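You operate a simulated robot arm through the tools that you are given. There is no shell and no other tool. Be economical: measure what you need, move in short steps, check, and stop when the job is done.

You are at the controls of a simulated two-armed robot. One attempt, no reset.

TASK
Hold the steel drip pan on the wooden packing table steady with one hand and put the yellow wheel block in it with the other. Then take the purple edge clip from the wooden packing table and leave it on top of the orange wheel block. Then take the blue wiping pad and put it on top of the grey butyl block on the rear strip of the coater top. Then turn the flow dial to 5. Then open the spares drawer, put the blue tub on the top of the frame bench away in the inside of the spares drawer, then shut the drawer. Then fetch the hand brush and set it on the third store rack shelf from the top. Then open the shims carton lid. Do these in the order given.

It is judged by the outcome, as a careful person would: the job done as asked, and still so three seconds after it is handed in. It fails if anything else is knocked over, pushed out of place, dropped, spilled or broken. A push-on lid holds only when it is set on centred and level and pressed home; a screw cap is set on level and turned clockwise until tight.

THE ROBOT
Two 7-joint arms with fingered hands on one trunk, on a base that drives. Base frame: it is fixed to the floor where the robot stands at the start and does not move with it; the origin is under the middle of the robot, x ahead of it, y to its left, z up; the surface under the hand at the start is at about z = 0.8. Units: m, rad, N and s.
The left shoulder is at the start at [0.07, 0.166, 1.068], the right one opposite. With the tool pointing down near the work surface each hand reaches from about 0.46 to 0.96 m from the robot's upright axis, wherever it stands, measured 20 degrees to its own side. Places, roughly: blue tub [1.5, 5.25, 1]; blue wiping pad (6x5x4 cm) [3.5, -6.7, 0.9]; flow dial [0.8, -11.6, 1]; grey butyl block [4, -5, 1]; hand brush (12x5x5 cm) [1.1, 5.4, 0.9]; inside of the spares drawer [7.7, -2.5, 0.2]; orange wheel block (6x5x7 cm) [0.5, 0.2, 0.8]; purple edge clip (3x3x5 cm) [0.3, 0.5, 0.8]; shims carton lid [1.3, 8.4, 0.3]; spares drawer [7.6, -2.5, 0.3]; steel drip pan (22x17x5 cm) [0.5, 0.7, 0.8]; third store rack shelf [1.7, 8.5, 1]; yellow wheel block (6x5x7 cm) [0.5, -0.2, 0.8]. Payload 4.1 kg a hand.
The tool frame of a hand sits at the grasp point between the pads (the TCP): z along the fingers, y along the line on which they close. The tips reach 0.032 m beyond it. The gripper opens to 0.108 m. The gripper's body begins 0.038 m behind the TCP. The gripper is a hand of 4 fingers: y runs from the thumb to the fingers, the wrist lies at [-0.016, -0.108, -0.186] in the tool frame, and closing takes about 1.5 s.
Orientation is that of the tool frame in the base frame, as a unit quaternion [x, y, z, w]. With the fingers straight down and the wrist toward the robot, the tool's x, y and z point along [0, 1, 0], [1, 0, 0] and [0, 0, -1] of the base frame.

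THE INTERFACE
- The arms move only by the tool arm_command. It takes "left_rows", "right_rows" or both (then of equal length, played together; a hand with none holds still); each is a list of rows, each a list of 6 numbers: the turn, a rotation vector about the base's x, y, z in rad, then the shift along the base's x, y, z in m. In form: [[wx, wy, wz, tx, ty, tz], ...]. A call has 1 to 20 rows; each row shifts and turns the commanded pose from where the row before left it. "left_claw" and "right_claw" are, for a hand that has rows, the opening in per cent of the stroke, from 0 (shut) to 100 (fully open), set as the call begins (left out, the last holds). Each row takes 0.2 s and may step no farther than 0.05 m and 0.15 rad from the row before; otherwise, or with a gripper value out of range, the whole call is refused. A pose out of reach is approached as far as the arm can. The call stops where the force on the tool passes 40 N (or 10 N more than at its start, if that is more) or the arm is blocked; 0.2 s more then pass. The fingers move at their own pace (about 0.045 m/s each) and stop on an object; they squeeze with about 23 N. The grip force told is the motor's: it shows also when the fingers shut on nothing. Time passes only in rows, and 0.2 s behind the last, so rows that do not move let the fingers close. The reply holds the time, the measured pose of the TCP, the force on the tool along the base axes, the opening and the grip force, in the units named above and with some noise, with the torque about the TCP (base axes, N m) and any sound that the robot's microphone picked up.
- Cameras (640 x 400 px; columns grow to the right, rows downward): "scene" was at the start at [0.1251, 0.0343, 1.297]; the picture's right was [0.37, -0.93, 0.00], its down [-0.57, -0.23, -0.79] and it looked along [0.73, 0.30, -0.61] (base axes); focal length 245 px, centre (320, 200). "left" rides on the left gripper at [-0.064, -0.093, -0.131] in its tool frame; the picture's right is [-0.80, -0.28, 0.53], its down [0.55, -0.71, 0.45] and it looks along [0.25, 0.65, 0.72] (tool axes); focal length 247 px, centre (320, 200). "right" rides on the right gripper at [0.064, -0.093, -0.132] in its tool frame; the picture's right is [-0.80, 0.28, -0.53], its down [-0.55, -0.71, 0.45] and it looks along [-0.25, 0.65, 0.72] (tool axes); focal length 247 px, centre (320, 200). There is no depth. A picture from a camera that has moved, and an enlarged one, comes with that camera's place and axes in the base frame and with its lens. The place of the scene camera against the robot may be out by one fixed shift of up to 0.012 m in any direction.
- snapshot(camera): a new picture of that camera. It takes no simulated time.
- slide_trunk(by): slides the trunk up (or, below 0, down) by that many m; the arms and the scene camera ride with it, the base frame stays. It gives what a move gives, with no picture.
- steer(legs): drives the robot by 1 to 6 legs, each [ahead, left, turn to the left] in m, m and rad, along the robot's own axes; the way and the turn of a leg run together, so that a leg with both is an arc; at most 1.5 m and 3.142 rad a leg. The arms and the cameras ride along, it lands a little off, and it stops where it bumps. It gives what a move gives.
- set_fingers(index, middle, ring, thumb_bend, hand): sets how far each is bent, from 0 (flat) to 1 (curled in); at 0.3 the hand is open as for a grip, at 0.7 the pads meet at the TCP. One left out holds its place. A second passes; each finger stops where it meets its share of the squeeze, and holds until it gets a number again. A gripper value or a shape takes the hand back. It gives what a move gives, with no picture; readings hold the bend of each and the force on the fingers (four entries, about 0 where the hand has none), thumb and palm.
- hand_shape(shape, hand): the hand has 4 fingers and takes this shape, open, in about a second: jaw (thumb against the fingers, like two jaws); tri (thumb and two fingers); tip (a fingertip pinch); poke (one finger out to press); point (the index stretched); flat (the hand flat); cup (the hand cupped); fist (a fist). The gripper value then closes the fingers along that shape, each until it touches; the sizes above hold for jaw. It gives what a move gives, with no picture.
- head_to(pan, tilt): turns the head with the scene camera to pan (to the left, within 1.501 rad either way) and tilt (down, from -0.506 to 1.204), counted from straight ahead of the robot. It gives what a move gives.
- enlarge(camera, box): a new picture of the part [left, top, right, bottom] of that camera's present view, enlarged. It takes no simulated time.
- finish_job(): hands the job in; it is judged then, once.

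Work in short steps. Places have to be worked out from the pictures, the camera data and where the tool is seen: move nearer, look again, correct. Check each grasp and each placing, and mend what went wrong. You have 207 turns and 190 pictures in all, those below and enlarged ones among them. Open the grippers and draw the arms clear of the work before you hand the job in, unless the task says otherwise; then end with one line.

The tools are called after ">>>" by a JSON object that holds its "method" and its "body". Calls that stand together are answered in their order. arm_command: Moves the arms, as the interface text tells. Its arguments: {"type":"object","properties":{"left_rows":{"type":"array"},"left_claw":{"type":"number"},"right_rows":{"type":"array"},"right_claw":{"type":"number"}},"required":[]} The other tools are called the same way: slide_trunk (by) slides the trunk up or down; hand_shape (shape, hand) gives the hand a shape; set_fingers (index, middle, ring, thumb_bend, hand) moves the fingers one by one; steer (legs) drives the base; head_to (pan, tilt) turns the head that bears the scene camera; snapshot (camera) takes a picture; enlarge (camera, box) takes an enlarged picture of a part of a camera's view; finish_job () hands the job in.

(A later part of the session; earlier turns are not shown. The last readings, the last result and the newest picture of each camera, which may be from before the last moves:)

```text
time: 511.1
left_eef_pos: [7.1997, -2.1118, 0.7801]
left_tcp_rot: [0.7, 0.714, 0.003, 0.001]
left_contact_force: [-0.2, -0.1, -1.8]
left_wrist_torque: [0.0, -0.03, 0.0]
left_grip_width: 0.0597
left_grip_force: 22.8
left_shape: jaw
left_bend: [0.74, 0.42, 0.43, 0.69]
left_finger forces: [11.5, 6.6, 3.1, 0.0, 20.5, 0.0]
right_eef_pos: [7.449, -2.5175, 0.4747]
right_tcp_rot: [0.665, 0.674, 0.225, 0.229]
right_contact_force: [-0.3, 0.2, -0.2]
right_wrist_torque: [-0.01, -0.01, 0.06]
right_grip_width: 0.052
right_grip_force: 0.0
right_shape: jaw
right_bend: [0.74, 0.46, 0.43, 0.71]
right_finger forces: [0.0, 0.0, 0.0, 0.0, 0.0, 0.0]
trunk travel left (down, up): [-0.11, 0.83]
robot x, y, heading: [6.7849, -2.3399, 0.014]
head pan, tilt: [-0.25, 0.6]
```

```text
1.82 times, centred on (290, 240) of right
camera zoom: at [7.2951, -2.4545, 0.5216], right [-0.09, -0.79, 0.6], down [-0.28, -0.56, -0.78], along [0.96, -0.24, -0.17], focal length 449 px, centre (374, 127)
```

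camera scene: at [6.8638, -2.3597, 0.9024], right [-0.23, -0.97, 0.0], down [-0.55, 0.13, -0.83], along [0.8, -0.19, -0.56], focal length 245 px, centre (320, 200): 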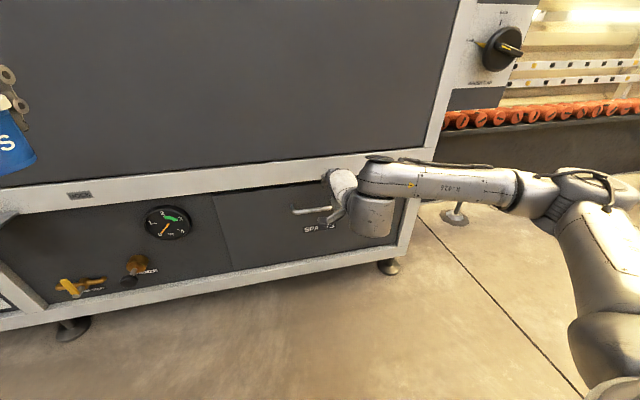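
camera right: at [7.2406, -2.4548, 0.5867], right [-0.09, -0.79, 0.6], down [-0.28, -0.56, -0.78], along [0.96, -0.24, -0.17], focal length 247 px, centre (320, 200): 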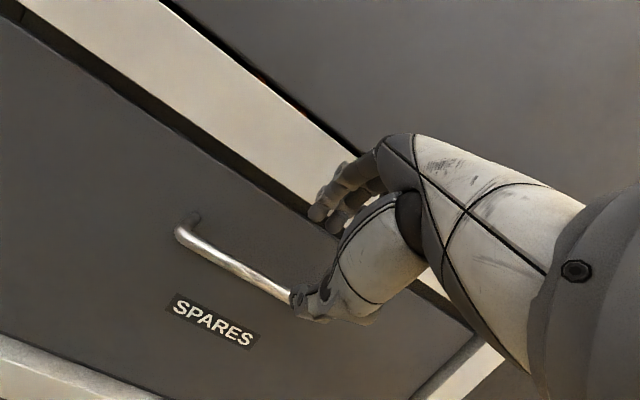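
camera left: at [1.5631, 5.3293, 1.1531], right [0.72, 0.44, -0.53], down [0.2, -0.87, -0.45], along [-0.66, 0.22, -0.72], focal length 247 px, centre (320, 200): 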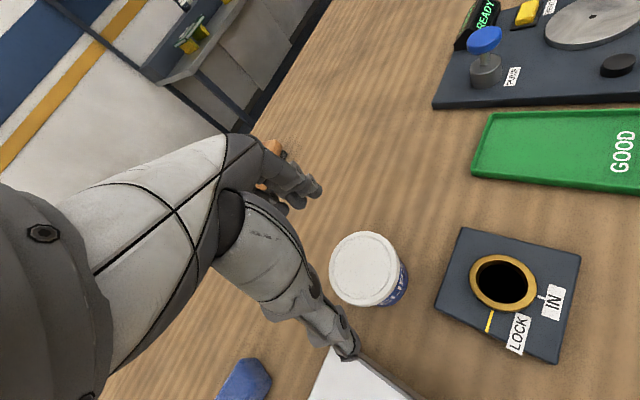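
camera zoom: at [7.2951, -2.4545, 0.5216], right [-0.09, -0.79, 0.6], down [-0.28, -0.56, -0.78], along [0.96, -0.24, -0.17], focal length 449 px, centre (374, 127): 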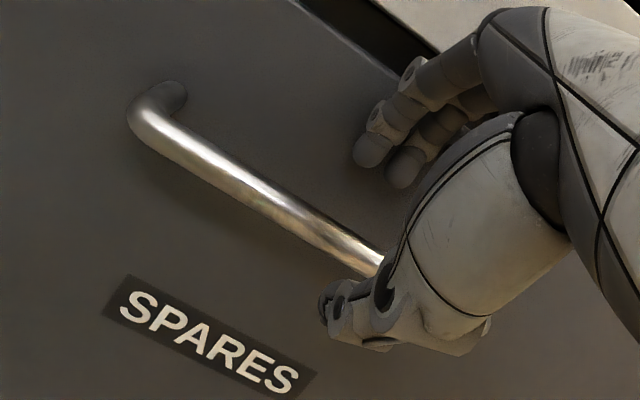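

The bar lies between the thumb and fingers. I continue the last few centimetres.

>>> {"method": "slide_trunk", "body": {"by": -0.018}}

>>> {"method": "steer", "body": {"legs": [[0.02, 0, 0]]}}

>>> {"method": "slide_trunk", "body": {"by": -0.02}}

>>> {"method": "enlarge", "body": {"camera": "right", "box": [160, 130, 420, 350]}}

```text
time: 511.8
left_eef_pos: [7.1985, -2.1115, 0.7622]
left_tcp_rot: [0.701, 0.713, 0.003, 0.001]
left_contact_force: [-0.2, -0.8, -0.9]
left_wrist_torque: [-0.01, -0.01, 0.0]
left_grip_width: 0.06
left_grip_force: 23.0
left_shape: jaw
left_bend: [0.74, 0.42, 0.43, 0.69]
left_finger forces: [11.4, 6.6, 3.0, 0.0, 20.5, 0.1]
right_eef_pos: [7.4496, -2.518, 0.4556]
right_tcp_rot: [0.664, 0.675, 0.226, 0.229]
right_contact_force: [0.4, 0.0, 0.2]
right_wrist_torque: [0.03, 0.01, -0.03]
right_grip_width: 0.0524
right_grip_force: 0.1
right_shape: jaw
right_bend: [0.74, 0.46, 0.43, 0.71]
right_finger forces: [0.0, 0.1, 0.0, 0.1, 0.0, 0.1]
trunk travel left (down, up): [-0.092, 0.848]
robot x, y, heading: [6.7894, -2.3435, 0.016]
head pan, tilt: [-0.25, 0.6]
```

```text
time: 512.7
left_eef_pos: [7.2148, -2.112, 0.7635]
left_tcp_rot: [0.702, 0.712, 0.003, 0.0]
left_contact_force: [0.0, 0.2, -1.5]
left_wrist_torque: [-0.02, -0.02, -0.02]
left_grip_width: 0.0595
left_grip_force: 22.7
left_shape: jaw
left_bend: [0.74, 0.42, 0.43, 0.69]
left_finger forces: [11.5, 6.7, 2.9, 0.0, 20.5, 0.0]
right_eef_pos: [7.4617, -2.5153, 0.4552]
right_tcp_rot: [0.663, 0.677, 0.225, 0.227]
right_contact_force: [-19.5, -1.3, 0.3]
right_wrist_torque: [0.03, -0.26, -0.29]
right_grip_width: 0.0477
right_grip_force: 0.0
right_shape: jaw
right_bend: [0.74, 0.52, 0.46, 0.71]
right_finger forces: [3.1, 12.5, 4.0, 0.0, 0.0, 0.0]
trunk travel left (down, up): [-0.092, 0.848]
robot x, y, heading: [6.8043, -2.343, 0.011]
head pan, tilt: [-0.25, 0.6]
stopped in leg 1: the force on the tool passed its limit at 50 N (the readings are from after the stop); the commanded pose is now the measured one
```

```text
time: 513.4
left_eef_pos: [7.2142, -2.1123, 0.7414]
left_tcp_rot: [0.701, 0.713, 0.004, 0.001]
left_contact_force: [-0.5, -0.1, -1.5]
left_wrist_torque: [-0.01, 0.01, 0.0]
left_grip_width: 0.0598
left_grip_force: 23.0
left_shape: jaw
left_bend: [0.74, 0.42, 0.43, 0.69]
left_finger forces: [11.4, 6.8, 3.1, 0.1, 20.5, 0.1]
right_eef_pos: [7.4638, -2.5155, 0.4375]
right_tcp_rot: [0.663, 0.677, 0.225, 0.228]
right_contact_force: [-29.7, 0.7, 6.9]
right_wrist_torque: [-0.17, -0.76, -0.36]
right_grip_width: 0.0475
right_grip_force: 0.0
right_shape: jaw
right_bend: [0.75, 0.52, 0.46, 0.71]
right_finger forces: [3.9, 16.5, 9.7, 0.0, 0.0, 0.0]
trunk travel left (down, up): [-0.072, 0.868]
robot x, y, heading: [6.8023, -2.3404, 0.015]
head pan, tilt: [-0.25, 0.6]
```

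```text
1.82 times, centred on (290, 240) of right
camera zoom: at [7.3077, -2.4534, 0.4851], right [-0.08, -0.79, 0.6], down [-0.28, -0.56, -0.78], along [0.96, -0.23, -0.17], focal length 449 px, centre (374, 127)
```

zoom: 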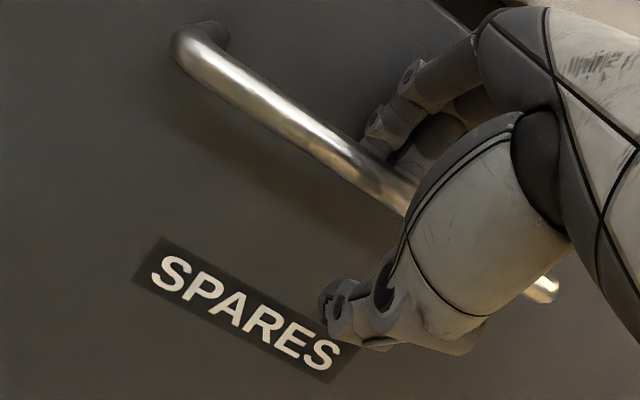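

The fingers are now behind the bar, lightly against the drawer face. I close on it.

>>> {"method": "arm_command", "body": {"right_rows": [[0, 0, 0, 0, 0, 0], [0, 0, 0, 0, 0, 0], [0, 0, 0, 0, 0, 0], [0, 0, 0, 0, 0, 0], [0, 0, 0, 0, 0, 0], [0, 0, 0, 0, 0, 0]], "right_claw": 0}}

>>> {"method": "enlarge", "body": {"camera": "right", "box": [160, 130, 420, 350]}}

```text
time: 514.8
left_eef_pos: [7.2172, -2.1113, 0.7414]
left_tcp_rot: [0.701, 0.714, 0.003, 0.0]
left_contact_force: [-0.3, -0.2, -0.8]
left_wrist_torque: [0.02, 0.01, -0.02]
left_grip_width: 0.0597
left_grip_force: 23.0
left_shape: jaw
left_bend: [0.74, 0.42, 0.43, 0.69]
left_finger forces: [11.4, 6.6, 3.0, 0.0, 20.4, 0.0]
right_eef_pos: [7.4636, -2.5166, 0.4334]
right_tcp_rot: [0.663, 0.677, 0.225, 0.226]
right_contact_force: [-22.3, -2.1, -16.1]
right_wrist_torque: [-0.09, 0.03, 0.09]
right_grip_width: 0.005
right_grip_force: 23.2
right_shape: jaw
right_bend: [0.75, 0.74, 0.61, 0.51]
right_finger forces: [0.0, 0.1, 0.1, 0.0, 27.3, 0.1]
trunk travel left (down, up): [-0.072, 0.868]
robot x, y, heading: [6.8042, -2.3419, 0.016]
head pan, tilt: [-0.25, 0.6]
```

```text
1.82 times, centred on (290, 240) of right
camera zoom: at [7.3088, -2.4543, 0.482], right [-0.08, -0.79, 0.6], down [-0.28, -0.56, -0.78], along [0.96, -0.23, -0.18], focal length 449 px, centre (374, 127)
```

zoom: 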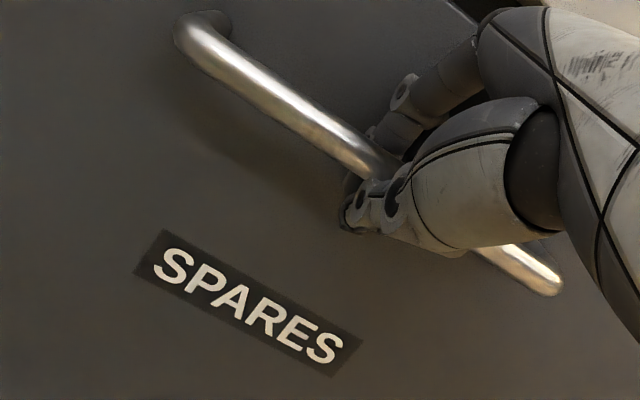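

The fingers hook behind the bar and the thumb presses on it. I pull gently by backing up 8 cm.

>>> {"method": "steer", "body": {"legs": [[-0.08, 0, 0]]}}

>>> {"method": "snapshot", "body": {"camera": "right"}}

```text
time: 515.8
left_eef_pos: [7.135, -2.1118, 0.7429]
left_tcp_rot: [0.699, 0.715, 0.002, 0.0]
left_contact_force: [-0.6, -0.2, -1.7]
left_wrist_torque: [0.0, -0.01, 0.02]
left_grip_width: 0.0595
left_grip_force: 23.0
left_shape: jaw
left_bend: [0.74, 0.42, 0.43, 0.69]
left_finger forces: [11.5, 6.7, 3.1, 0.1, 20.6, 0.1]
right_eef_pos: [7.3823, -2.5145, 0.4352]
right_tcp_rot: [0.662, 0.678, 0.226, 0.226]
right_contact_force: [2.3, -5.0, -12.5]
right_wrist_torque: [0.02, 0.27, 0.02]
right_grip_width: 0.0051
right_grip_force: 22.4
right_shape: jaw
right_bend: [0.75, 0.62, 0.59, 0.52]
right_finger forces: [2.0, 3.0, 4.2, 0.0, 16.9, 0.1]
trunk travel left (down, up): [-0.072, 0.868]
robot x, y, heading: [6.7246, -2.3389, 0.017]
head pan, tilt: [-0.25, 0.6]
```

```text
63 pictures are left
camera right: at [7.2283, -2.4541, 0.4832], right [-0.08, -0.8, 0.6], down [-0.28, -0.56, -0.78], along [0.96, -0.23, -0.18], focal length 247 px, centre (320, 200)
```

right: 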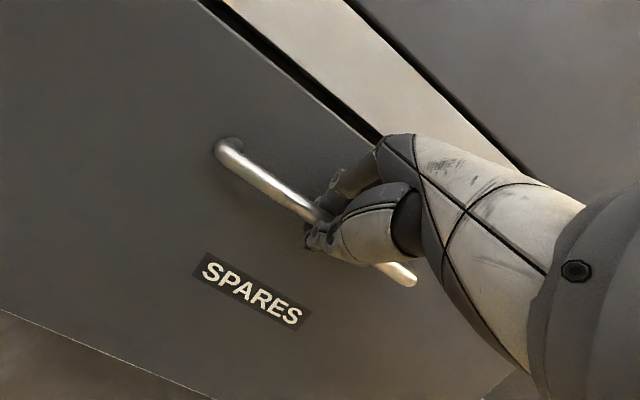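

The drawer is coming. I pull another 0.25 m and look inside.

>>> {"method": "steer", "body": {"legs": [[-0.25, 0, 0]]}}

>>> {"method": "head_to", "body": {"pan": -0.15, "tilt": 0.7}}

>>> {"method": "snapshot", "body": {"camera": "scene"}}

```text
time: 517.6
left_eef_pos: [6.8957, -2.1131, 0.7414]
left_tcp_rot: [0.697, 0.717, 0.003, 0.0]
left_contact_force: [-0.3, -0.1, -1.4]
left_wrist_torque: [-0.01, -0.02, 0.04]
left_grip_width: 0.0596
left_grip_force: 23.1
left_shape: jaw
left_bend: [0.74, 0.42, 0.43, 0.69]
left_finger forces: [11.5, 6.8, 3.1, 0.0, 20.7, 0.0]
right_eef_pos: [7.148, -2.5166, 0.4331]
right_tcp_rot: [0.661, 0.68, 0.224, 0.225]
right_contact_force: [11.9, 1.6, -9.7]
right_wrist_torque: [0.04, 0.29, 0.21]
right_grip_width: 0.0068
right_grip_force: 23.6
right_shape: jaw
right_bend: [0.74, 0.59, 0.55, 0.54]
right_finger forces: [13.3, 5.1, 6.9, 0.1, 15.4, 0.0]
trunk travel left (down, up): [-0.072, 0.868]
robot x, y, heading: [6.4857, -2.349, 0.025]
head pan, tilt: [-0.25, 0.6]
stopped in leg 1: the force on the tool passed its limit at 54 N (the readings are from after the stop); the commanded pose is now the measured one
```

```text
time: 518.3
left_eef_pos: [6.8946, -2.1139, 0.7414]
left_tcp_rot: [0.697, 0.717, 0.002, -0.001]
left_contact_force: [0.4, -0.1, -1.2]
left_wrist_torque: [-0.04, 0.02, 0.02]
left_grip_width: 0.0596
left_grip_force: 23.0
left_shape: jaw
left_bend: [0.74, 0.42, 0.43, 0.69]
left_finger forces: [11.5, 6.7, 3.1, 0.1, 20.7, 0.0]
right_eef_pos: [7.1485, -2.5164, 0.4333]
right_tcp_rot: [0.66, 0.68, 0.226, 0.226]
right_contact_force: [16.7, 2.4, -10.2]
right_wrist_torque: [0.07, 0.39, 0.22]
right_grip_width: 0.007
right_grip_force: 23.2
right_shape: jaw
right_bend: [0.74, 0.59, 0.55, 0.54]
right_finger forces: [14.2, 6.0, 7.9, 0.0, 15.2, 0.1]
trunk travel left (down, up): [-0.072, 0.868]
robot x, y, heading: [6.4845, -2.3492, 0.023]
head pan, tilt: [-0.15, 0.7]
```

```text
62 pictures are left
camera scene: at [6.6152, -2.3547, 0.7904], right [-0.12, -0.99, 0.0], down [-0.64, 0.08, -0.76], along [0.76, -0.1, -0.65], focal length 245 px, centre (320, 200)
```

scene: 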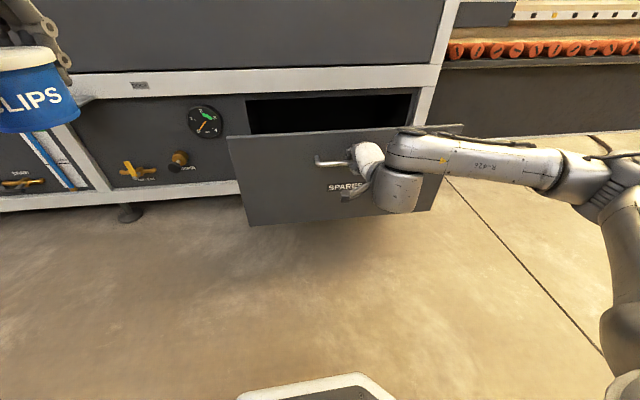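

The drawer is fully open (about 0.31 m). I open the right hand and withdraw it up and back along the finger direction.

>>> {"method": "arm_command", "body": {"right_rows": [[0, 0, 0, 0.004, 0, 0], [0, 0, 0, 0, 0, 0], [0, 0, 0, 0, 0, 0], [0, 0, 0, 0, 0, 0], [0, 0, 0, 0, 0, 0], [0, 0, 0, 0, 0, 0]], "right_claw": 60}}

>>> {"method": "arm_command", "body": {"right_rows": [[0, 0, 0, -0.012, 0, 0.016], [0, 0, 0, -0.015, 0, 0.02], [0, 0, 0, -0.018, 0, 0.024], [0, 0, 0, -0.018, 0, 0.024], [0, 0, 0, -0.018, 0, 0.024], [0, 0, 0, 0, 0, 0]]}}

>>> {"method": "snapshot", "body": {"camera": "right"}}

```text
time: 519.7
left_eef_pos: [6.8934, -2.1121, 0.7437]
left_tcp_rot: [0.697, 0.717, 0.003, 0.0]
left_contact_force: [0.2, 0.8, -1.9]
left_wrist_torque: [-0.01, 0.0, 0.02]
left_grip_width: 0.0594
left_grip_force: 23.1
left_shape: jaw
left_bend: [0.74, 0.42, 0.43, 0.69]
left_finger forces: [11.5, 6.7, 3.1, 0.1, 20.7, 0.0]
right_eef_pos: [7.1506, -2.5164, 0.4364]
right_tcp_rot: [0.661, 0.678, 0.226, 0.227]
right_contact_force: [-1.2, -0.1, 0.4]
right_wrist_torque: [-0.01, -0.05, -0.04]
right_grip_width: 0.0647
right_grip_force: 0.1
right_shape: jaw
right_bend: [0.28, 0.41, 0.38, 0.66]
right_finger forces: [0.0, 1.7, 0.0, 0.0, 0.0, 0.1]
trunk travel left (down, up): [-0.072, 0.868]
robot x, y, heading: [6.4859, -2.3467, 0.028]
head pan, tilt: [-0.15, 0.7]
```

```text
time: 521.1
left_eef_pos: [6.8924, -2.1132, 0.7423]
left_tcp_rot: [0.697, 0.717, 0.003, 0.0]
left_contact_force: [0.0, -0.3, -1.2]
left_wrist_torque: [0.01, -0.02, -0.01]
left_grip_width: 0.0595
left_grip_force: 23.1
left_shape: jaw
left_bend: [0.74, 0.42, 0.43, 0.69]
left_finger forces: [11.5, 6.8, 3.1, 0.0, 20.6, 0.0]
right_eef_pos: [7.0685, -2.516, 0.5412]
right_tcp_rot: [0.661, 0.679, 0.226, 0.226]
right_contact_force: [0.5, -0.7, -0.2]
right_wrist_torque: [-0.03, 0.02, 0.01]
right_grip_width: 0.0643
right_grip_force: 0.1
right_shape: jaw
right_bend: [0.28, 0.41, 0.38, 0.66]
right_finger forces: [0.1, 0.1, 0.1, 0.0, 0.1, 0.1]
trunk travel left (down, up): [-0.072, 0.868]
robot x, y, heading: [6.4847, -2.3452, 0.025]
head pan, tilt: [-0.15, 0.7]
```

```text
61 pictures are left
camera right: at [6.9137, -2.4545, 0.5897], right [-0.08, -0.79, 0.6], down [-0.28, -0.56, -0.78], along [0.96, -0.23, -0.18], focal length 247 px, centre (320, 200)
```

right: 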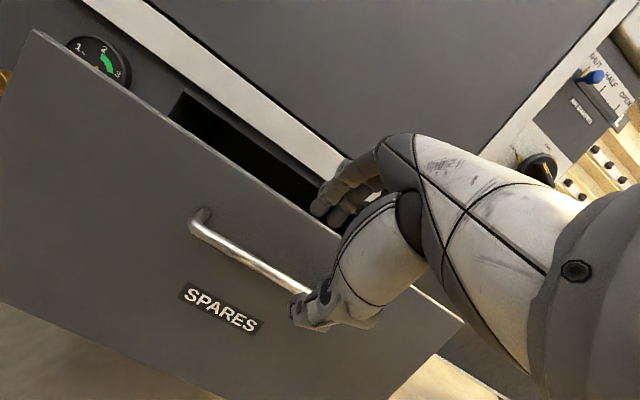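

Released cleanly. I tuck the right hand, raise the trunk and look down into the drawer.

>>> {"method": "arm_command", "body": {"right_rows": [[0, 0.1, 0, -0.04, 0, 0.02], [0, 0.1, 0, -0.04, 0, 0.02], [0, 0.1, 0, -0.04, 0, 0.02], [0, 0.1, 0, -0.03, 0, 0.02], [0, 0.1, 0, 0, 0, 0.02], [0, 0.1, 0, 0, 0, 0.02], [0, 0.05, 0, 0, 0, 0]]}}

>>> {"method": "slide_trunk", "body": {"by": 0.3}}

>>> {"method": "steer", "body": {"legs": [[0.2, -0.45, -0.02]]}}

>>> {"method": "head_to", "body": {"pan": 0.45, "tilt": 0.9}}

>>> {"method": "snapshot", "body": {"camera": "scene"}}

```text
time: 522.7
left_eef_pos: [6.8926, -2.1136, 0.7425]
left_tcp_rot: [0.697, 0.717, 0.003, 0.001]
left_contact_force: [-0.3, -0.4, -1.3]
left_wrist_torque: [-0.01, 0.0, -0.02]
left_grip_width: 0.0595
left_grip_force: 22.9
left_shape: jaw
left_bend: [0.74, 0.42, 0.43, 0.69]
left_finger forces: [11.6, 6.7, 3.1, 0.0, 20.6, 0.1]
right_eef_pos: [6.9192, -2.5142, 0.6609]
right_tcp_rot: [0.698, 0.716, 0.003, -0.003]
right_contact_force: [-0.9, 0.2, 0.6]
right_wrist_torque: [0.01, 0.01, 0.0]
right_grip_width: 0.0649
right_grip_force: 0.1
right_shape: jaw
right_bend: [0.28, 0.41, 0.38, 0.66]
right_finger forces: [0.1, 0.0, 0.1, 0.0, 0.0, 0.0]
trunk travel left (down, up): [-0.072, 0.868]
robot x, y, heading: [6.4849, -2.3448, 0.024]
head pan, tilt: [-0.15, 0.7]
```

```text
time: 525.7
left_eef_pos: [6.8935, -2.1143, 1.041]
left_tcp_rot: [0.698, 0.717, 0.003, 0.001]
left_contact_force: [0.5, 0.1, -0.8]
left_wrist_torque: [0.0, 0.02, 0.01]
left_grip_width: 0.0596
left_grip_force: 22.9
left_shape: jaw
left_bend: [0.74, 0.42, 0.43, 0.69]
left_finger forces: [11.6, 6.7, 3.1, 0.0, 20.5, 0.0]
right_eef_pos: [6.9204, -2.5146, 0.9609]
right_tcp_rot: [0.698, 0.716, 0.002, -0.002]
right_contact_force: [-0.5, -1.0, -0.9]
right_wrist_torque: [0.0, 0.02, 0.02]
right_grip_width: 0.0647
right_grip_force: 0.1
right_shape: jaw
right_bend: [0.28, 0.41, 0.38, 0.66]
right_finger forces: [0.0, 0.1, 0.1, 0.0, 0.0, 0.0]
trunk travel left (down, up): [-0.372, 0.568]
robot x, y, heading: [6.4825, -2.3478, 0.025]
head pan, tilt: [-0.15, 0.7]
```

```text
time: 528.7
left_eef_pos: [7.1074, -2.5899, 1.0427]
left_tcp_rot: [0.707, 0.707, 0.003, 0.001]
left_contact_force: [-0.5, 0.1, -0.8]
left_wrist_torque: [0.01, -0.01, 0.01]
left_grip_width: 0.0597
left_grip_force: 22.9
left_shape: jaw
left_bend: [0.74, 0.42, 0.43, 0.69]
left_finger forces: [11.5, 6.6, 3.2, 0.0, 20.6, 0.0]
right_eef_pos: [7.122, -2.9896, 0.9617]
right_tcp_rot: [0.709, 0.706, 0.002, -0.003]
right_contact_force: [0.0, 0.5, -1.0]
right_wrist_torque: [0.02, -0.01, -0.03]
right_grip_width: 0.0648
right_grip_force: 0.2
right_shape: jaw
right_bend: [0.28, 0.41, 0.38, 0.66]
right_finger forces: [0.0, 0.0, 0.1, 0.0, 0.0, 0.0]
trunk travel left (down, up): [-0.372, 0.568]
robot x, y, heading: [6.69, -2.8107, -0.007]
head pan, tilt: [-0.15, 0.7]
```

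```text
time: 529.7
left_eef_pos: [7.106, -2.5882, 1.0428]
left_tcp_rot: [0.707, 0.707, 0.003, 0.001]
left_contact_force: [0.9, -0.2, -0.5]
left_wrist_torque: [0.02, -0.02, 0.0]
left_grip_width: 0.0595
left_grip_force: 23.1
left_shape: jaw
left_bend: [0.74, 0.42, 0.43, 0.69]
left_finger forces: [11.6, 6.7, 3.1, 0.0, 20.6, 0.1]
right_eef_pos: [7.1204, -2.9906, 0.9607]
right_tcp_rot: [0.709, 0.705, 0.003, -0.002]
right_contact_force: [-0.5, 0.9, 0.4]
right_wrist_torque: [-0.03, -0.01, 0.03]
right_grip_width: 0.0647
right_grip_force: 0.0
right_shape: jaw
right_bend: [0.28, 0.41, 0.38, 0.66]
right_finger forces: [0.0, 0.0, 0.0, 0.1, 0.0, 0.0]
trunk travel left (down, up): [-0.372, 0.568]
robot x, y, heading: [6.6907, -2.8103, -0.003]
head pan, tilt: [0.45, 0.901]
```

```text
60 pictures are left
camera scene: at [6.8042, -2.7761, 1.0746], right [0.43, -0.9, 0.0], down [-0.71, -0.34, -0.62], along [0.56, 0.27, -0.78], focal length 245 px, centre (320, 200)
```

scene: 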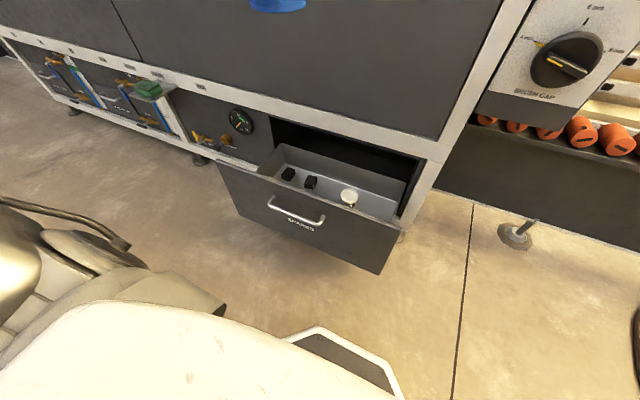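

>>> {"method": "enlarge", "body": {"camera": "scene", "box": [220, 110, 440, 260]}}

```text
2.67 times, centred on (330, 185) of scene
camera zoom: at [6.8042, -2.7761, 1.0746], right [0.43, -0.9, 0.0], down [-0.71, -0.34, -0.62], along [0.56, 0.27, -0.78], focal length 653 px, centre (293, 240)
```

zoom: 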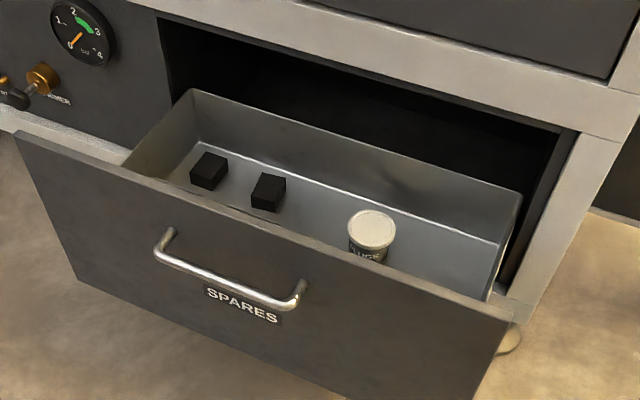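

The drawer bin spans x 7.25–7.575 and y -2.23 to -2.80, with two black cubes and a tin inside. There is free space around y≈-2.50. I position the base so the left arm comes in steeply, and start lowering the tub there.

>>> {"method": "steer", "body": {"legs": [[0.15, 0.1, 0]]}}

>>> {"method": "head_to", "body": {"pan": 0.15, "tilt": 1.0}}

>>> {"method": "arm_command", "body": {"left_rows": [[0, 0, 0, 0.03, 0, -0.03], [0, 0, 0, 0.03, 0, -0.03], [0, 0, 0, 0.03, 0, -0.03], [0, 0, 0, 0.02, 0, -0.04], [0, 0, 0, 0, 0, -0.045], [0, 0, 0, 0, 0, -0.045], [0, 0, 0, 0, 0, -0.045], [0, 0, 0, 0, 0, -0.045], [0, 0, 0, 0, 0, -0.045], [0, 0, 0, 0, 0, 0]]}}

>>> {"method": "snapshot", "body": {"camera": "scene"}}

>>> {"method": "snapshot", "body": {"camera": "left"}}

```text
time: 531.2
left_eef_pos: [7.2635, -2.4926, 1.0409]
left_tcp_rot: [0.709, 0.705, 0.002, 0.0]
left_contact_force: [0.1, 0.4, -1.8]
left_wrist_torque: [-0.01, 0.01, 0.0]
left_grip_width: 0.0593
left_grip_force: 22.9
left_shape: jaw
left_bend: [0.74, 0.42, 0.43, 0.69]
left_finger forces: [11.5, 6.7, 3.1, 0.1, 20.6, 0.1]
right_eef_pos: [7.2755, -2.8958, 0.9612]
right_tcp_rot: [0.71, 0.704, 0.002, -0.002]
right_contact_force: [0.5, -0.6, -0.2]
right_wrist_torque: [0.01, 0.02, -0.02]
right_grip_width: 0.0647
right_grip_force: 0.0
right_shape: jaw
right_bend: [0.28, 0.41, 0.38, 0.66]
right_finger forces: [0.0, 0.0, 0.0, 0.0, 0.1, 0.0]
trunk travel left (down, up): [-0.372, 0.568]
robot x, y, heading: [6.8443, -2.7124, -0.004]
head pan, tilt: [0.45, 0.901]
```

```text
time: 532.0
left_eef_pos: [7.2634, -2.4924, 1.0429]
left_tcp_rot: [0.709, 0.705, 0.002, 0.001]
left_contact_force: [0.1, 0.5, -0.6]
left_wrist_torque: [0.01, 0.02, 0.0]
left_grip_width: 0.0595
left_grip_force: 23.1
left_shape: jaw
left_bend: [0.74, 0.42, 0.43, 0.69]
left_finger forces: [11.6, 6.7, 3.0, 0.0, 20.5, 0.0]
right_eef_pos: [7.2748, -2.8954, 0.9621]
right_tcp_rot: [0.71, 0.704, 0.003, -0.002]
right_contact_force: [-0.2, 0.4, 0.3]
right_wrist_torque: [-0.01, -0.02, 0.01]
right_grip_width: 0.0647
right_grip_force: 0.0
right_shape: jaw
right_bend: [0.28, 0.41, 0.38, 0.66]
right_finger forces: [0.0, 0.0, 0.1, 0.0, 0.1, 0.0]
trunk travel left (down, up): [-0.372, 0.568]
robot x, y, heading: [6.8456, -2.7131, -0.011]
head pan, tilt: [0.15, 1.0]
```

```text
time: 534.2
left_eef_pos: [7.3714, -2.4908, 0.6857]
left_tcp_rot: [0.708, 0.706, 0.004, 0.001]
left_contact_force: [-0.2, -0.8, -0.5]
left_wrist_torque: [0.03, -0.01, 0.02]
left_grip_width: 0.0593
left_grip_force: 23.1
left_shape: jaw
left_bend: [0.74, 0.42, 0.44, 0.69]
left_finger forces: [11.5, 6.6, 3.1, 0.1, 20.4, 0.1]
right_eef_pos: [7.2743, -2.8952, 0.9629]
right_tcp_rot: [0.71, 0.704, 0.003, -0.001]
right_contact_force: [0.2, 0.5, 0.0]
right_wrist_torque: [0.02, -0.02, 0.0]
right_grip_width: 0.065
right_grip_force: 0.0
right_shape: jaw
right_bend: [0.28, 0.41, 0.38, 0.66]
right_finger forces: [0.0, 0.1, 0.0, 0.0, 0.0, 0.1]
trunk travel left (down, up): [-0.372, 0.568]
robot x, y, heading: [6.8473, -2.7129, -0.006]
head pan, tilt: [0.15, 1.0]
```

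```text
58 pictures are left
camera scene: at [6.9594, -2.702, 1.0674], right [0.14, -0.99, 0.0], down [-0.83, -0.12, -0.54], along [0.53, 0.08, -0.84], focal length 245 px, centre (320, 200)
```

scene: 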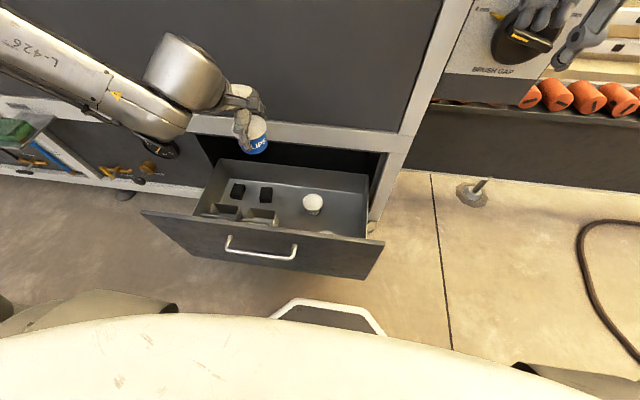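

```text
57 pictures are left
camera left: at [7.2774, -2.5545, 0.817], right [-0.28, -0.79, -0.54], down [-0.7, 0.55, -0.45], along [0.65, 0.25, -0.71], focal length 247 px, centre (320, 200)
```

left: 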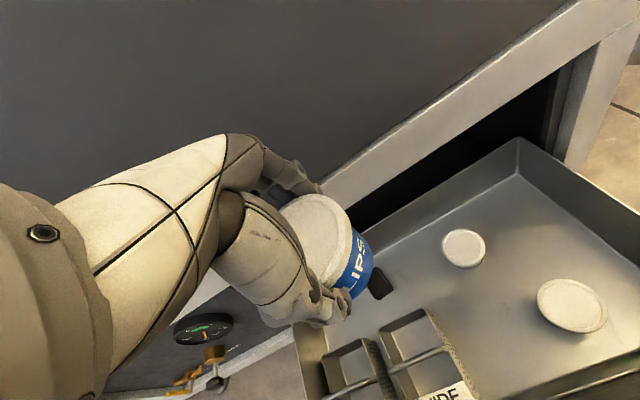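

The bin also holds two open boxes and a second tin near the front. The free spot is about [7.435, -2.515]. I align and lower to z 0.42.

>>> {"method": "arm_command", "body": {"left_rows": [[0, 0, 0, 0.02, -0.012, -0.03], [0, 0, 0, 0.02, -0.012, -0.03], [0, 0, 0, 0, 0, -0.04], [0, 0, 0, 0, 0, -0.04], [0, 0, 0, 0, 0, -0.04], [0, 0, 0, 0, 0, -0.04], [0, 0, 0, 0, 0, -0.04], [0, 0, 0, 0, 0, 0]]}}

>>> {"method": "snapshot", "body": {"camera": "scene"}}

>>> {"method": "snapshot", "body": {"camera": "left"}}

```text
time: 536.0
left_eef_pos: [7.3471, -2.4121, 0.5715]
left_tcp_rot: [0.709, 0.705, 0.002, 0.0]
left_contact_force: [0.1, -0.1, -0.5]
left_wrist_torque: [-0.02, 0.01, -0.01]
left_grip_width: 0.0591
left_grip_force: 22.9
left_shape: jaw
left_bend: [0.74, 0.42, 0.44, 0.69]
left_finger forces: [11.5, 6.6, 3.3, 0.0, 20.2, 0.1]
left hand out of reach, approached as far as the arm can: row 1, 2, 3, 4, 5, 6, 7
right_eef_pos: [7.2747, -2.8947, 0.9617]
right_tcp_rot: [0.71, 0.704, 0.003, -0.002]
right_contact_force: [-0.1, -0.3, 0.5]
right_wrist_torque: [0.03, -0.01, 0.02]
right_grip_width: 0.0646
right_grip_force: 0.1
right_shape: jaw
right_bend: [0.28, 0.41, 0.38, 0.66]
right_finger forces: [0.0, 0.1, 0.0, 0.0, 0.1, 0.1]
trunk travel left (down, up): [-0.372, 0.568]
robot x, y, heading: [6.8419, -2.7108, -0.007]
head pan, tilt: [0.15, 1.0]
```

```text
56 pictures are left
camera scene: at [6.9599, -2.7017, 1.0673], right [0.14, -0.99, 0.0], down [-0.83, -0.12, -0.54], along [0.53, 0.08, -0.84], focal length 245 px, centre (320, 200)
```

scene: 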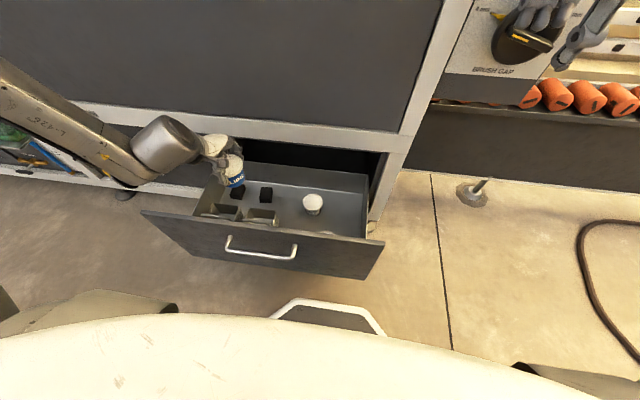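

```text
55 pictures are left
camera left: at [7.2523, -2.4754, 0.7003], right [-0.29, -0.79, -0.54], down [-0.7, 0.55, -0.45], along [0.65, 0.25, -0.71], focal length 247 px, centre (320, 200)
```

left: 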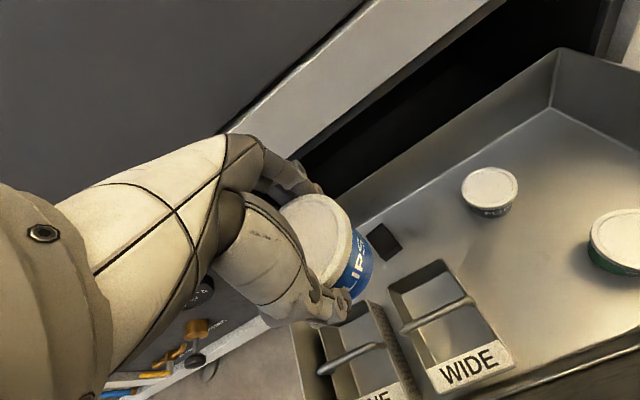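

With hand-down orientation the arm can't go further below the shoulder, so the trunk must be lower. I raise the hand, drop the trunk 0.33 m, then realign over the free spot.

>>> {"method": "arm_command", "body": {"left_rows": [[0, 0, 0, 0, 0, 0.045], [0, 0, 0, 0, 0, 0.045], [0, 0, 0, 0, 0, 0.045], [0, 0, 0, 0, 0, 0.045], [0, 0, 0, 0, 0, 0.045], [0, 0, 0, 0, 0, 0.045], [0, 0, 0, 0, 0, 0.045], [0, 0, 0, 0, 0, 0]]}}

>>> {"method": "slide_trunk", "body": {"by": -0.33}}

>>> {"method": "arm_command", "body": {"left_rows": [[0, 0, 0, 0.022, -0.026, 0], [0, 0, 0, 0.022, -0.026, 0], [0, 0, 0, 0.022, -0.026, 0], [0, 0, 0, 0.02, -0.026, 0], [0, 0, 0, 0, 0, -0.04], [0, 0, 0, 0, 0, -0.04], [0, 0, 0, 0, 0, 0]]}}

>>> {"method": "snapshot", "body": {"camera": "scene"}}

```text
time: 537.8
left_eef_pos: [7.3486, -2.4104, 0.885]
left_tcp_rot: [0.709, 0.705, 0.002, 0.0]
left_contact_force: [-0.2, -0.2, -0.7]
left_wrist_torque: [-0.01, 0.01, 0.01]
left_grip_width: 0.0588
left_grip_force: 23.3
left_shape: jaw
left_bend: [0.74, 0.42, 0.44, 0.69]
left_finger forces: [11.5, 6.6, 3.2, 0.0, 20.2, 0.0]
right_eef_pos: [7.2748, -2.8955, 0.9612]
right_tcp_rot: [0.711, 0.704, 0.003, -0.001]
right_contact_force: [-1.1, 0.4, 0.0]
right_wrist_torque: [-0.01, 0.02, -0.03]
right_grip_width: 0.0648
right_grip_force: 0.0
right_shape: jaw
right_bend: [0.28, 0.41, 0.38, 0.66]
right_finger forces: [0.0, 0.1, 0.1, 0.1, 0.1, 0.0]
trunk travel left (down, up): [-0.372, 0.568]
robot x, y, heading: [6.8435, -2.7159, -0.01]
head pan, tilt: [0.15, 1.0]
```

```text
time: 541.0
left_eef_pos: [7.3491, -2.4096, 0.555]
left_tcp_rot: [0.709, 0.705, 0.003, 0.001]
left_contact_force: [-0.3, 0.7, -1.4]
left_wrist_torque: [0.0, 0.01, -0.03]
left_grip_width: 0.0587
left_grip_force: 23.2
left_shape: jaw
left_bend: [0.74, 0.42, 0.44, 0.69]
left_finger forces: [11.4, 6.6, 3.2, 0.1, 20.2, 0.1]
right_eef_pos: [7.2738, -2.8955, 0.6316]
right_tcp_rot: [0.71, 0.704, 0.003, -0.001]
right_contact_force: [0.6, -0.5, -0.1]
right_wrist_torque: [-0.04, 0.0, -0.02]
right_grip_width: 0.0648
right_grip_force: 0.0
right_shape: jaw
right_bend: [0.28, 0.41, 0.38, 0.66]
right_finger forces: [0.1, 0.1, 0.0, 0.0, 0.0, 0.1]
trunk travel left (down, up): [-0.042, 0.898]
robot x, y, heading: [6.845, -2.7115, -0.009]
head pan, tilt: [0.15, 1.0]
```

```text
time: 542.6
left_eef_pos: [7.4352, -2.5174, 0.4735]
left_tcp_rot: [0.709, 0.705, 0.002, 0.002]
left_contact_force: [0.5, 0.4, -1.1]
left_wrist_torque: [-0.02, 0.02, 0.0]
left_grip_width: 0.058
left_grip_force: 23.1
left_shape: jaw
left_bend: [0.74, 0.43, 0.45, 0.69]
left_finger forces: [12.2, 6.6, 3.8, 0.0, 21.4, 0.0]
right_eef_pos: [7.2749, -2.896, 0.632]
right_tcp_rot: [0.71, 0.704, 0.003, -0.001]
right_contact_force: [0.0, 0.6, -0.9]
right_wrist_torque: [-0.04, 0.0, 0.01]
right_grip_width: 0.0649
right_grip_force: 0.0
right_shape: jaw
right_bend: [0.28, 0.41, 0.38, 0.66]
right_finger forces: [0.0, 0.0, 0.1, 0.0, 0.1, 0.0]
trunk travel left (down, up): [-0.042, 0.898]
robot x, y, heading: [6.8482, -2.7136, -0.006]
head pan, tilt: [0.15, 1.0]
```

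```text
54 pictures are left
camera scene: at [6.9603, -2.7017, 0.7373], right [0.14, -0.99, 0.0], down [-0.83, -0.12, -0.54], along [0.53, 0.08, -0.84], focal length 245 px, centre (320, 200)
```

scene: 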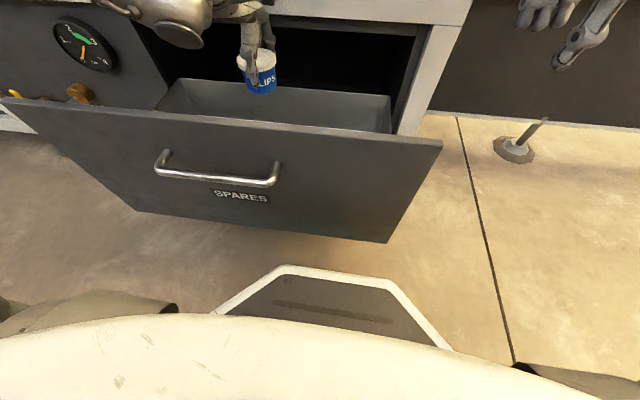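

Reached [7.435, -2.517, 0.4735] above the free spot. I lower in stages and watch the forearm against the drawer front.

>>> {"method": "arm_command", "body": {"left_rows": [[0, 0, 0, 0, 0, -0.03], [0, 0, 0, 0, 0, -0.03], [0, 0, 0, 0, 0, -0.03], [0, 0, 0, 0, 0, 0]]}}

>>> {"method": "head_to", "body": {"pan": 0.5, "tilt": 0.75}}

>>> {"method": "snapshot", "body": {"camera": "scene"}}

>>> {"method": "snapshot", "body": {"camera": "left"}}

```text
time: 543.6
left_eef_pos: [7.4338, -2.5142, 0.3851]
left_tcp_rot: [0.709, 0.705, 0.002, 0.002]
left_contact_force: [-0.1, 0.2, -1.3]
left_wrist_torque: [-0.02, 0.02, 0.04]
left_grip_width: 0.0581
left_grip_force: 22.5
left_shape: jaw
left_bend: [0.74, 0.43, 0.45, 0.69]
left_finger forces: [12.2, 6.6, 3.8, 0.0, 21.4, 0.0]
right_eef_pos: [7.2758, -2.8958, 0.6326]
right_tcp_rot: [0.71, 0.704, 0.002, -0.001]
right_contact_force: [0.5, 0.0, 0.0]
right_wrist_torque: [0.01, 0.0, 0.01]
right_grip_width: 0.0647
right_grip_force: 0.1
right_shape: jaw
right_bend: [0.28, 0.41, 0.38, 0.66]
right_finger forces: [0.0, 0.1, 0.0, 0.1, 0.0, 0.0]
trunk travel left (down, up): [-0.042, 0.898]
robot x, y, heading: [6.8416, -2.7105, -0.006]
head pan, tilt: [0.15, 1.0]
```

```text
time: 544.5
left_eef_pos: [7.4334, -2.5141, 0.385]
left_tcp_rot: [0.71, 0.705, 0.002, 0.001]
left_contact_force: [-0.1, -0.5, -1.0]
left_wrist_torque: [-0.05, -0.02, 0.02]
left_grip_width: 0.0582
left_grip_force: 23.1
left_shape: jaw
left_bend: [0.74, 0.43, 0.45, 0.69]
left_finger forces: [12.1, 6.5, 3.8, 0.0, 21.2, 0.0]
right_eef_pos: [7.2745, -2.8947, 0.6326]
right_tcp_rot: [0.71, 0.704, 0.003, -0.002]
right_contact_force: [0.1, 0.7, -0.2]
right_wrist_torque: [-0.01, 0.02, -0.01]
right_grip_width: 0.0647
right_grip_force: 0.0
right_shape: jaw
right_bend: [0.28, 0.41, 0.38, 0.66]
right_finger forces: [0.0, 0.0, 0.1, 0.0, 0.1, 0.0]
trunk travel left (down, up): [-0.042, 0.898]
robot x, y, heading: [6.8469, -2.7109, -0.008]
head pan, tilt: [0.499, 0.75]
```

```text
53 pictures are left
camera scene: at [6.964, -2.6725, 0.7564], right [0.47, -0.88, 0.0], down [-0.6, -0.32, -0.73], along [0.64, 0.34, -0.68], focal length 245 px, centre (320, 200)
```

scene: 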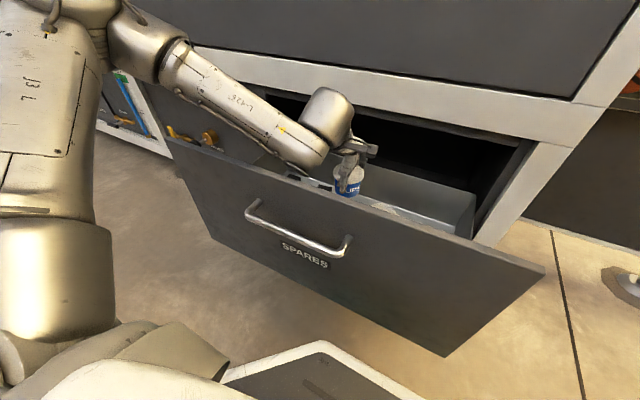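

```text
52 pictures are left
camera left: at [7.339, -2.5775, 0.5155], right [-0.29, -0.8, -0.53], down [-0.7, 0.55, -0.45], along [0.65, 0.25, -0.71], focal length 247 px, centre (320, 200)
```

left: 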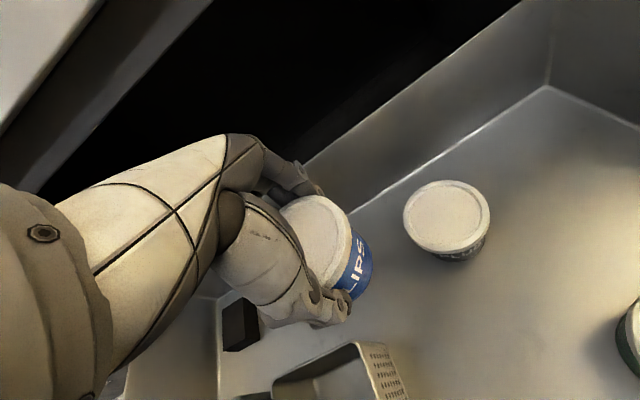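

Tin 1's top measures z≈0.254, so the bin floor is near 0.204. I shift 3 cm deeper for forearm clearance and lower to z 0.30.

>>> {"method": "arm_command", "body": {"left_rows": [[0, 0, 0, 0.015, 0.005, 0], [0, 0, 0, 0.015, 0.005, -0.01], [0, 0, 0, 0, 0, -0.025], [0, 0, 0, 0, 0, -0.025], [0, 0, 0, 0, 0, -0.025], [0, 0, 0, 0, 0, 0]]}}

>>> {"method": "snapshot", "body": {"camera": "scene"}}

```text
time: 545.9
left_eef_pos: [7.4366, -2.4666, 0.329]
left_tcp_rot: [0.71, 0.704, 0.002, 0.001]
left_contact_force: [0.0, 0.0, -2.2]
left_wrist_torque: [-0.02, 0.01, -0.01]
left_grip_width: 0.0583
left_grip_force: 23.1
left_shape: jaw
left_bend: [0.74, 0.43, 0.45, 0.69]
left_finger forces: [12.1, 6.6, 3.9, 0.0, 21.2, 0.0]
left hand out of reach, approached as far as the arm can: row 1, 2, 3, 4, 5
right_eef_pos: [7.2745, -2.8941, 0.6324]
right_tcp_rot: [0.71, 0.704, 0.003, -0.002]
right_contact_force: [0.1, -0.5, -0.4]
right_wrist_torque: [-0.02, 0.0, 0.01]
right_grip_width: 0.0648
right_grip_force: 0.0
right_shape: jaw
right_bend: [0.28, 0.41, 0.38, 0.66]
right_finger forces: [0.0, 0.0, 0.1, 0.0, 0.0, 0.0]
trunk travel left (down, up): [-0.042, 0.898]
robot x, y, heading: [6.846, -2.7131, -0.012]
head pan, tilt: [0.499, 0.75]
```

```text
51 pictures are left
camera scene: at [6.964, -2.6724, 0.7565], right [0.47, -0.88, 0.0], down [-0.6, -0.32, -0.73], along [0.64, 0.34, -0.68], focal length 245 px, centre (320, 200)
```

scene: 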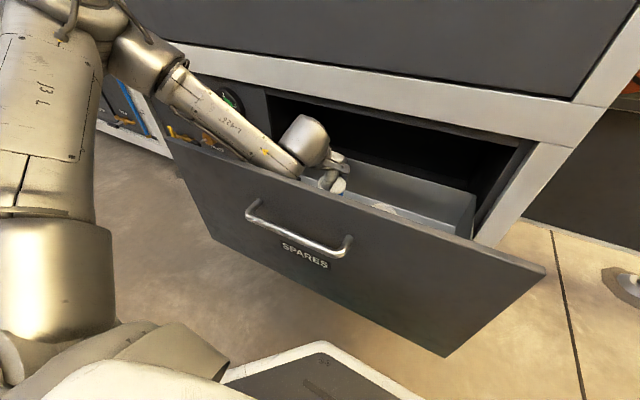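

The low reach improves with the base closer. I move the base forward 5 cm and right 4.5 cm, and use the last trunk travel.

>>> {"method": "steer", "body": {"legs": [[0.05, -0.045, 0.01]]}}

>>> {"method": "arm_command", "body": {"left_rows": [[0, 0, 0, -0.012, 0, 0], [0, 0, 0, -0.012, 0, -0.01], [0, 0, 0, 0, 0, -0.02], [0, 0, 0, 0, 0, 0]]}}

>>> {"method": "snapshot", "body": {"camera": "left"}}

```text
time: 546.9
left_eef_pos: [7.4861, -2.5054, 0.3288]
left_tcp_rot: [0.706, 0.709, 0.003, 0.002]
left_contact_force: [0.5, -0.3, -1.2]
left_wrist_torque: [0.0, -0.01, -0.03]
left_grip_width: 0.058
left_grip_force: 23.5
left_shape: jaw
left_bend: [0.74, 0.43, 0.45, 0.69]
left_finger forces: [12.1, 6.7, 3.9, 0.0, 21.3, 0.0]
right_eef_pos: [7.3285, -2.9323, 0.6308]
right_tcp_rot: [0.706, 0.708, 0.003, -0.002]
right_contact_force: [-0.8, -0.3, -0.7]
right_wrist_torque: [-0.02, -0.02, 0.0]
right_grip_width: 0.0652
right_grip_force: 0.1
right_shape: jaw
right_bend: [0.28, 0.41, 0.38, 0.66]
right_finger forces: [0.1, 0.0, 0.1, 0.1, 0.0, 0.0]
trunk travel left (down, up): [-0.042, 0.898]
robot x, y, heading: [6.899, -2.7564, 0.004]
head pan, tilt: [0.499, 0.75]
```

```text
time: 547.9
left_eef_pos: [7.4574, -2.4998, 0.3031]
left_tcp_rot: [0.705, 0.709, 0.002, 0.002]
left_contact_force: [0.2, -0.2, -1.1]
left_wrist_torque: [0.01, 0.01, -0.01]
left_grip_width: 0.0582
left_grip_force: 23.3
left_shape: jaw
left_bend: [0.74, 0.43, 0.45, 0.69]
left_finger forces: [12.1, 6.6, 3.9, 0.0, 21.2, 0.0]
left hand out of reach, approached as far as the arm can: row 3
right_eef_pos: [7.3281, -2.9335, 0.6329]
right_tcp_rot: [0.705, 0.709, 0.003, -0.001]
right_contact_force: [0.1, 0.6, 0.5]
right_wrist_torque: [0.0, -0.01, 0.0]
right_grip_width: 0.0647
right_grip_force: 0.0
right_shape: jaw
right_bend: [0.28, 0.41, 0.38, 0.66]
right_finger forces: [0.0, 0.0, 0.1, 0.0, 0.1, 0.1]
trunk travel left (down, up): [-0.042, 0.898]
robot x, y, heading: [6.8981, -2.7563, 0.003]
head pan, tilt: [0.499, 0.75]
```

```text
50 pictures are left
camera left: at [7.3644, -2.5648, 0.4345], right [-0.28, -0.8, -0.53], down [-0.71, 0.55, -0.45], along [0.65, 0.25, -0.72], focal length 247 px, centre (320, 200)
```

left: 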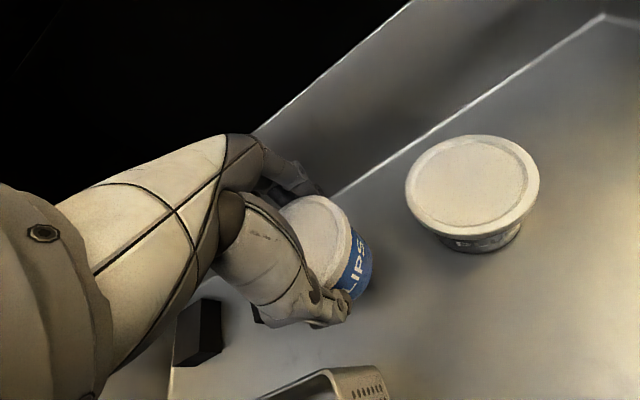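

Clear of all the contents. I lower the trunk by the remaining 4 cm.

>>> {"method": "slide_trunk", "body": {"by": -0.04}}

>>> {"method": "arm_command", "body": {"left_rows": [[0, 0, 0, 0, 0.002, -0.005], [0, 0, 0, 0, 0.002, -0.005], [0, 0, 0, 0, 0, 0]]}}

>>> {"method": "enlarge", "body": {"camera": "scene", "box": [160, 80, 400, 240]}}

```text
time: 548.7
left_eef_pos: [7.4591, -2.5003, 0.2664]
left_tcp_rot: [0.705, 0.709, 0.004, 0.003]
left_contact_force: [-0.6, 2.2, 22.4]
left_wrist_torque: [0.12, -0.08, -0.03]
left_grip_width: 0.0586
left_grip_force: 23.1
left_shape: jaw
left_bend: [0.74, 0.42, 0.44, 0.69]
left_finger forces: [12.3, 7.2, 4.1, 0.1, 21.9, 0.0]
right_eef_pos: [7.3276, -2.9338, 0.5918]
right_tcp_rot: [0.706, 0.708, 0.005, -0.001]
right_contact_force: [-0.1, 0.8, 0.1]
right_wrist_torque: [0.02, 0.0, -0.02]
right_grip_width: 0.065
right_grip_force: 0.1
right_shape: jaw
right_bend: [0.28, 0.41, 0.38, 0.66]
right_finger forces: [0.0, 0.1, 0.1, 0.0, 0.0, 0.0]
trunk travel left (down, up): [-0.002, 0.938]
robot x, y, heading: [6.899, -2.7589, 0.003]
head pan, tilt: [0.499, 0.75]
```

```text
time: 549.5
left_eef_pos: [7.4558, -2.4948, 0.2572]
left_tcp_rot: [0.705, 0.709, 0.002, 0.002]
left_contact_force: [-0.5, -6.5, 17.1]
left_wrist_torque: [-0.06, -0.02, 0.0]
left_grip_width: 0.0579
left_grip_force: 22.9
left_shape: jaw
left_bend: [0.74, 0.41, 0.43, 0.71]
left_finger forces: [11.6, 6.7, 3.6, 0.1, 20.7, 0.0]
left hand out of reach, approached as far as the arm can: row 2
right_eef_pos: [7.3282, -2.9354, 0.5931]
right_tcp_rot: [0.706, 0.709, 0.004, -0.001]
right_contact_force: [-0.4, 0.4, 0.2]
right_wrist_torque: [0.0, -0.01, 0.03]
right_grip_width: 0.065
right_grip_force: 0.0
right_shape: jaw
right_bend: [0.28, 0.41, 0.38, 0.66]
right_finger forces: [0.1, 0.0, 0.0, 0.0, 0.0, 0.1]
trunk travel left (down, up): [-0.002, 0.938]
robot x, y, heading: [6.8985, -2.7568, 0.005]
head pan, tilt: [0.499, 0.75]
```

```text
2.50 times, centred on (280, 160) of scene
camera zoom: at [7.0141, -2.7155, 0.7167], right [0.48, -0.88, 0.0], down [-0.6, -0.33, -0.73], along [0.64, 0.35, -0.68], focal length 612 px, centre (420, 300)
```

zoom: 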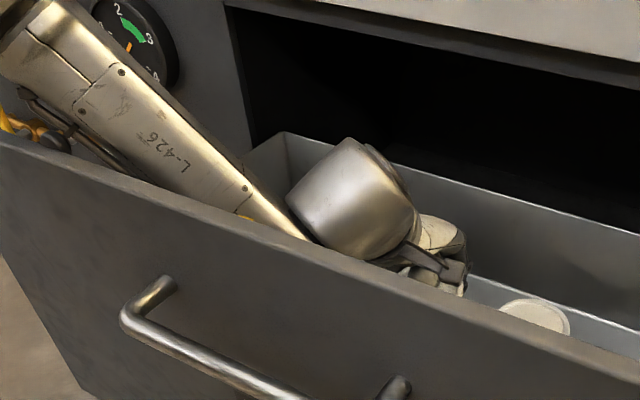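

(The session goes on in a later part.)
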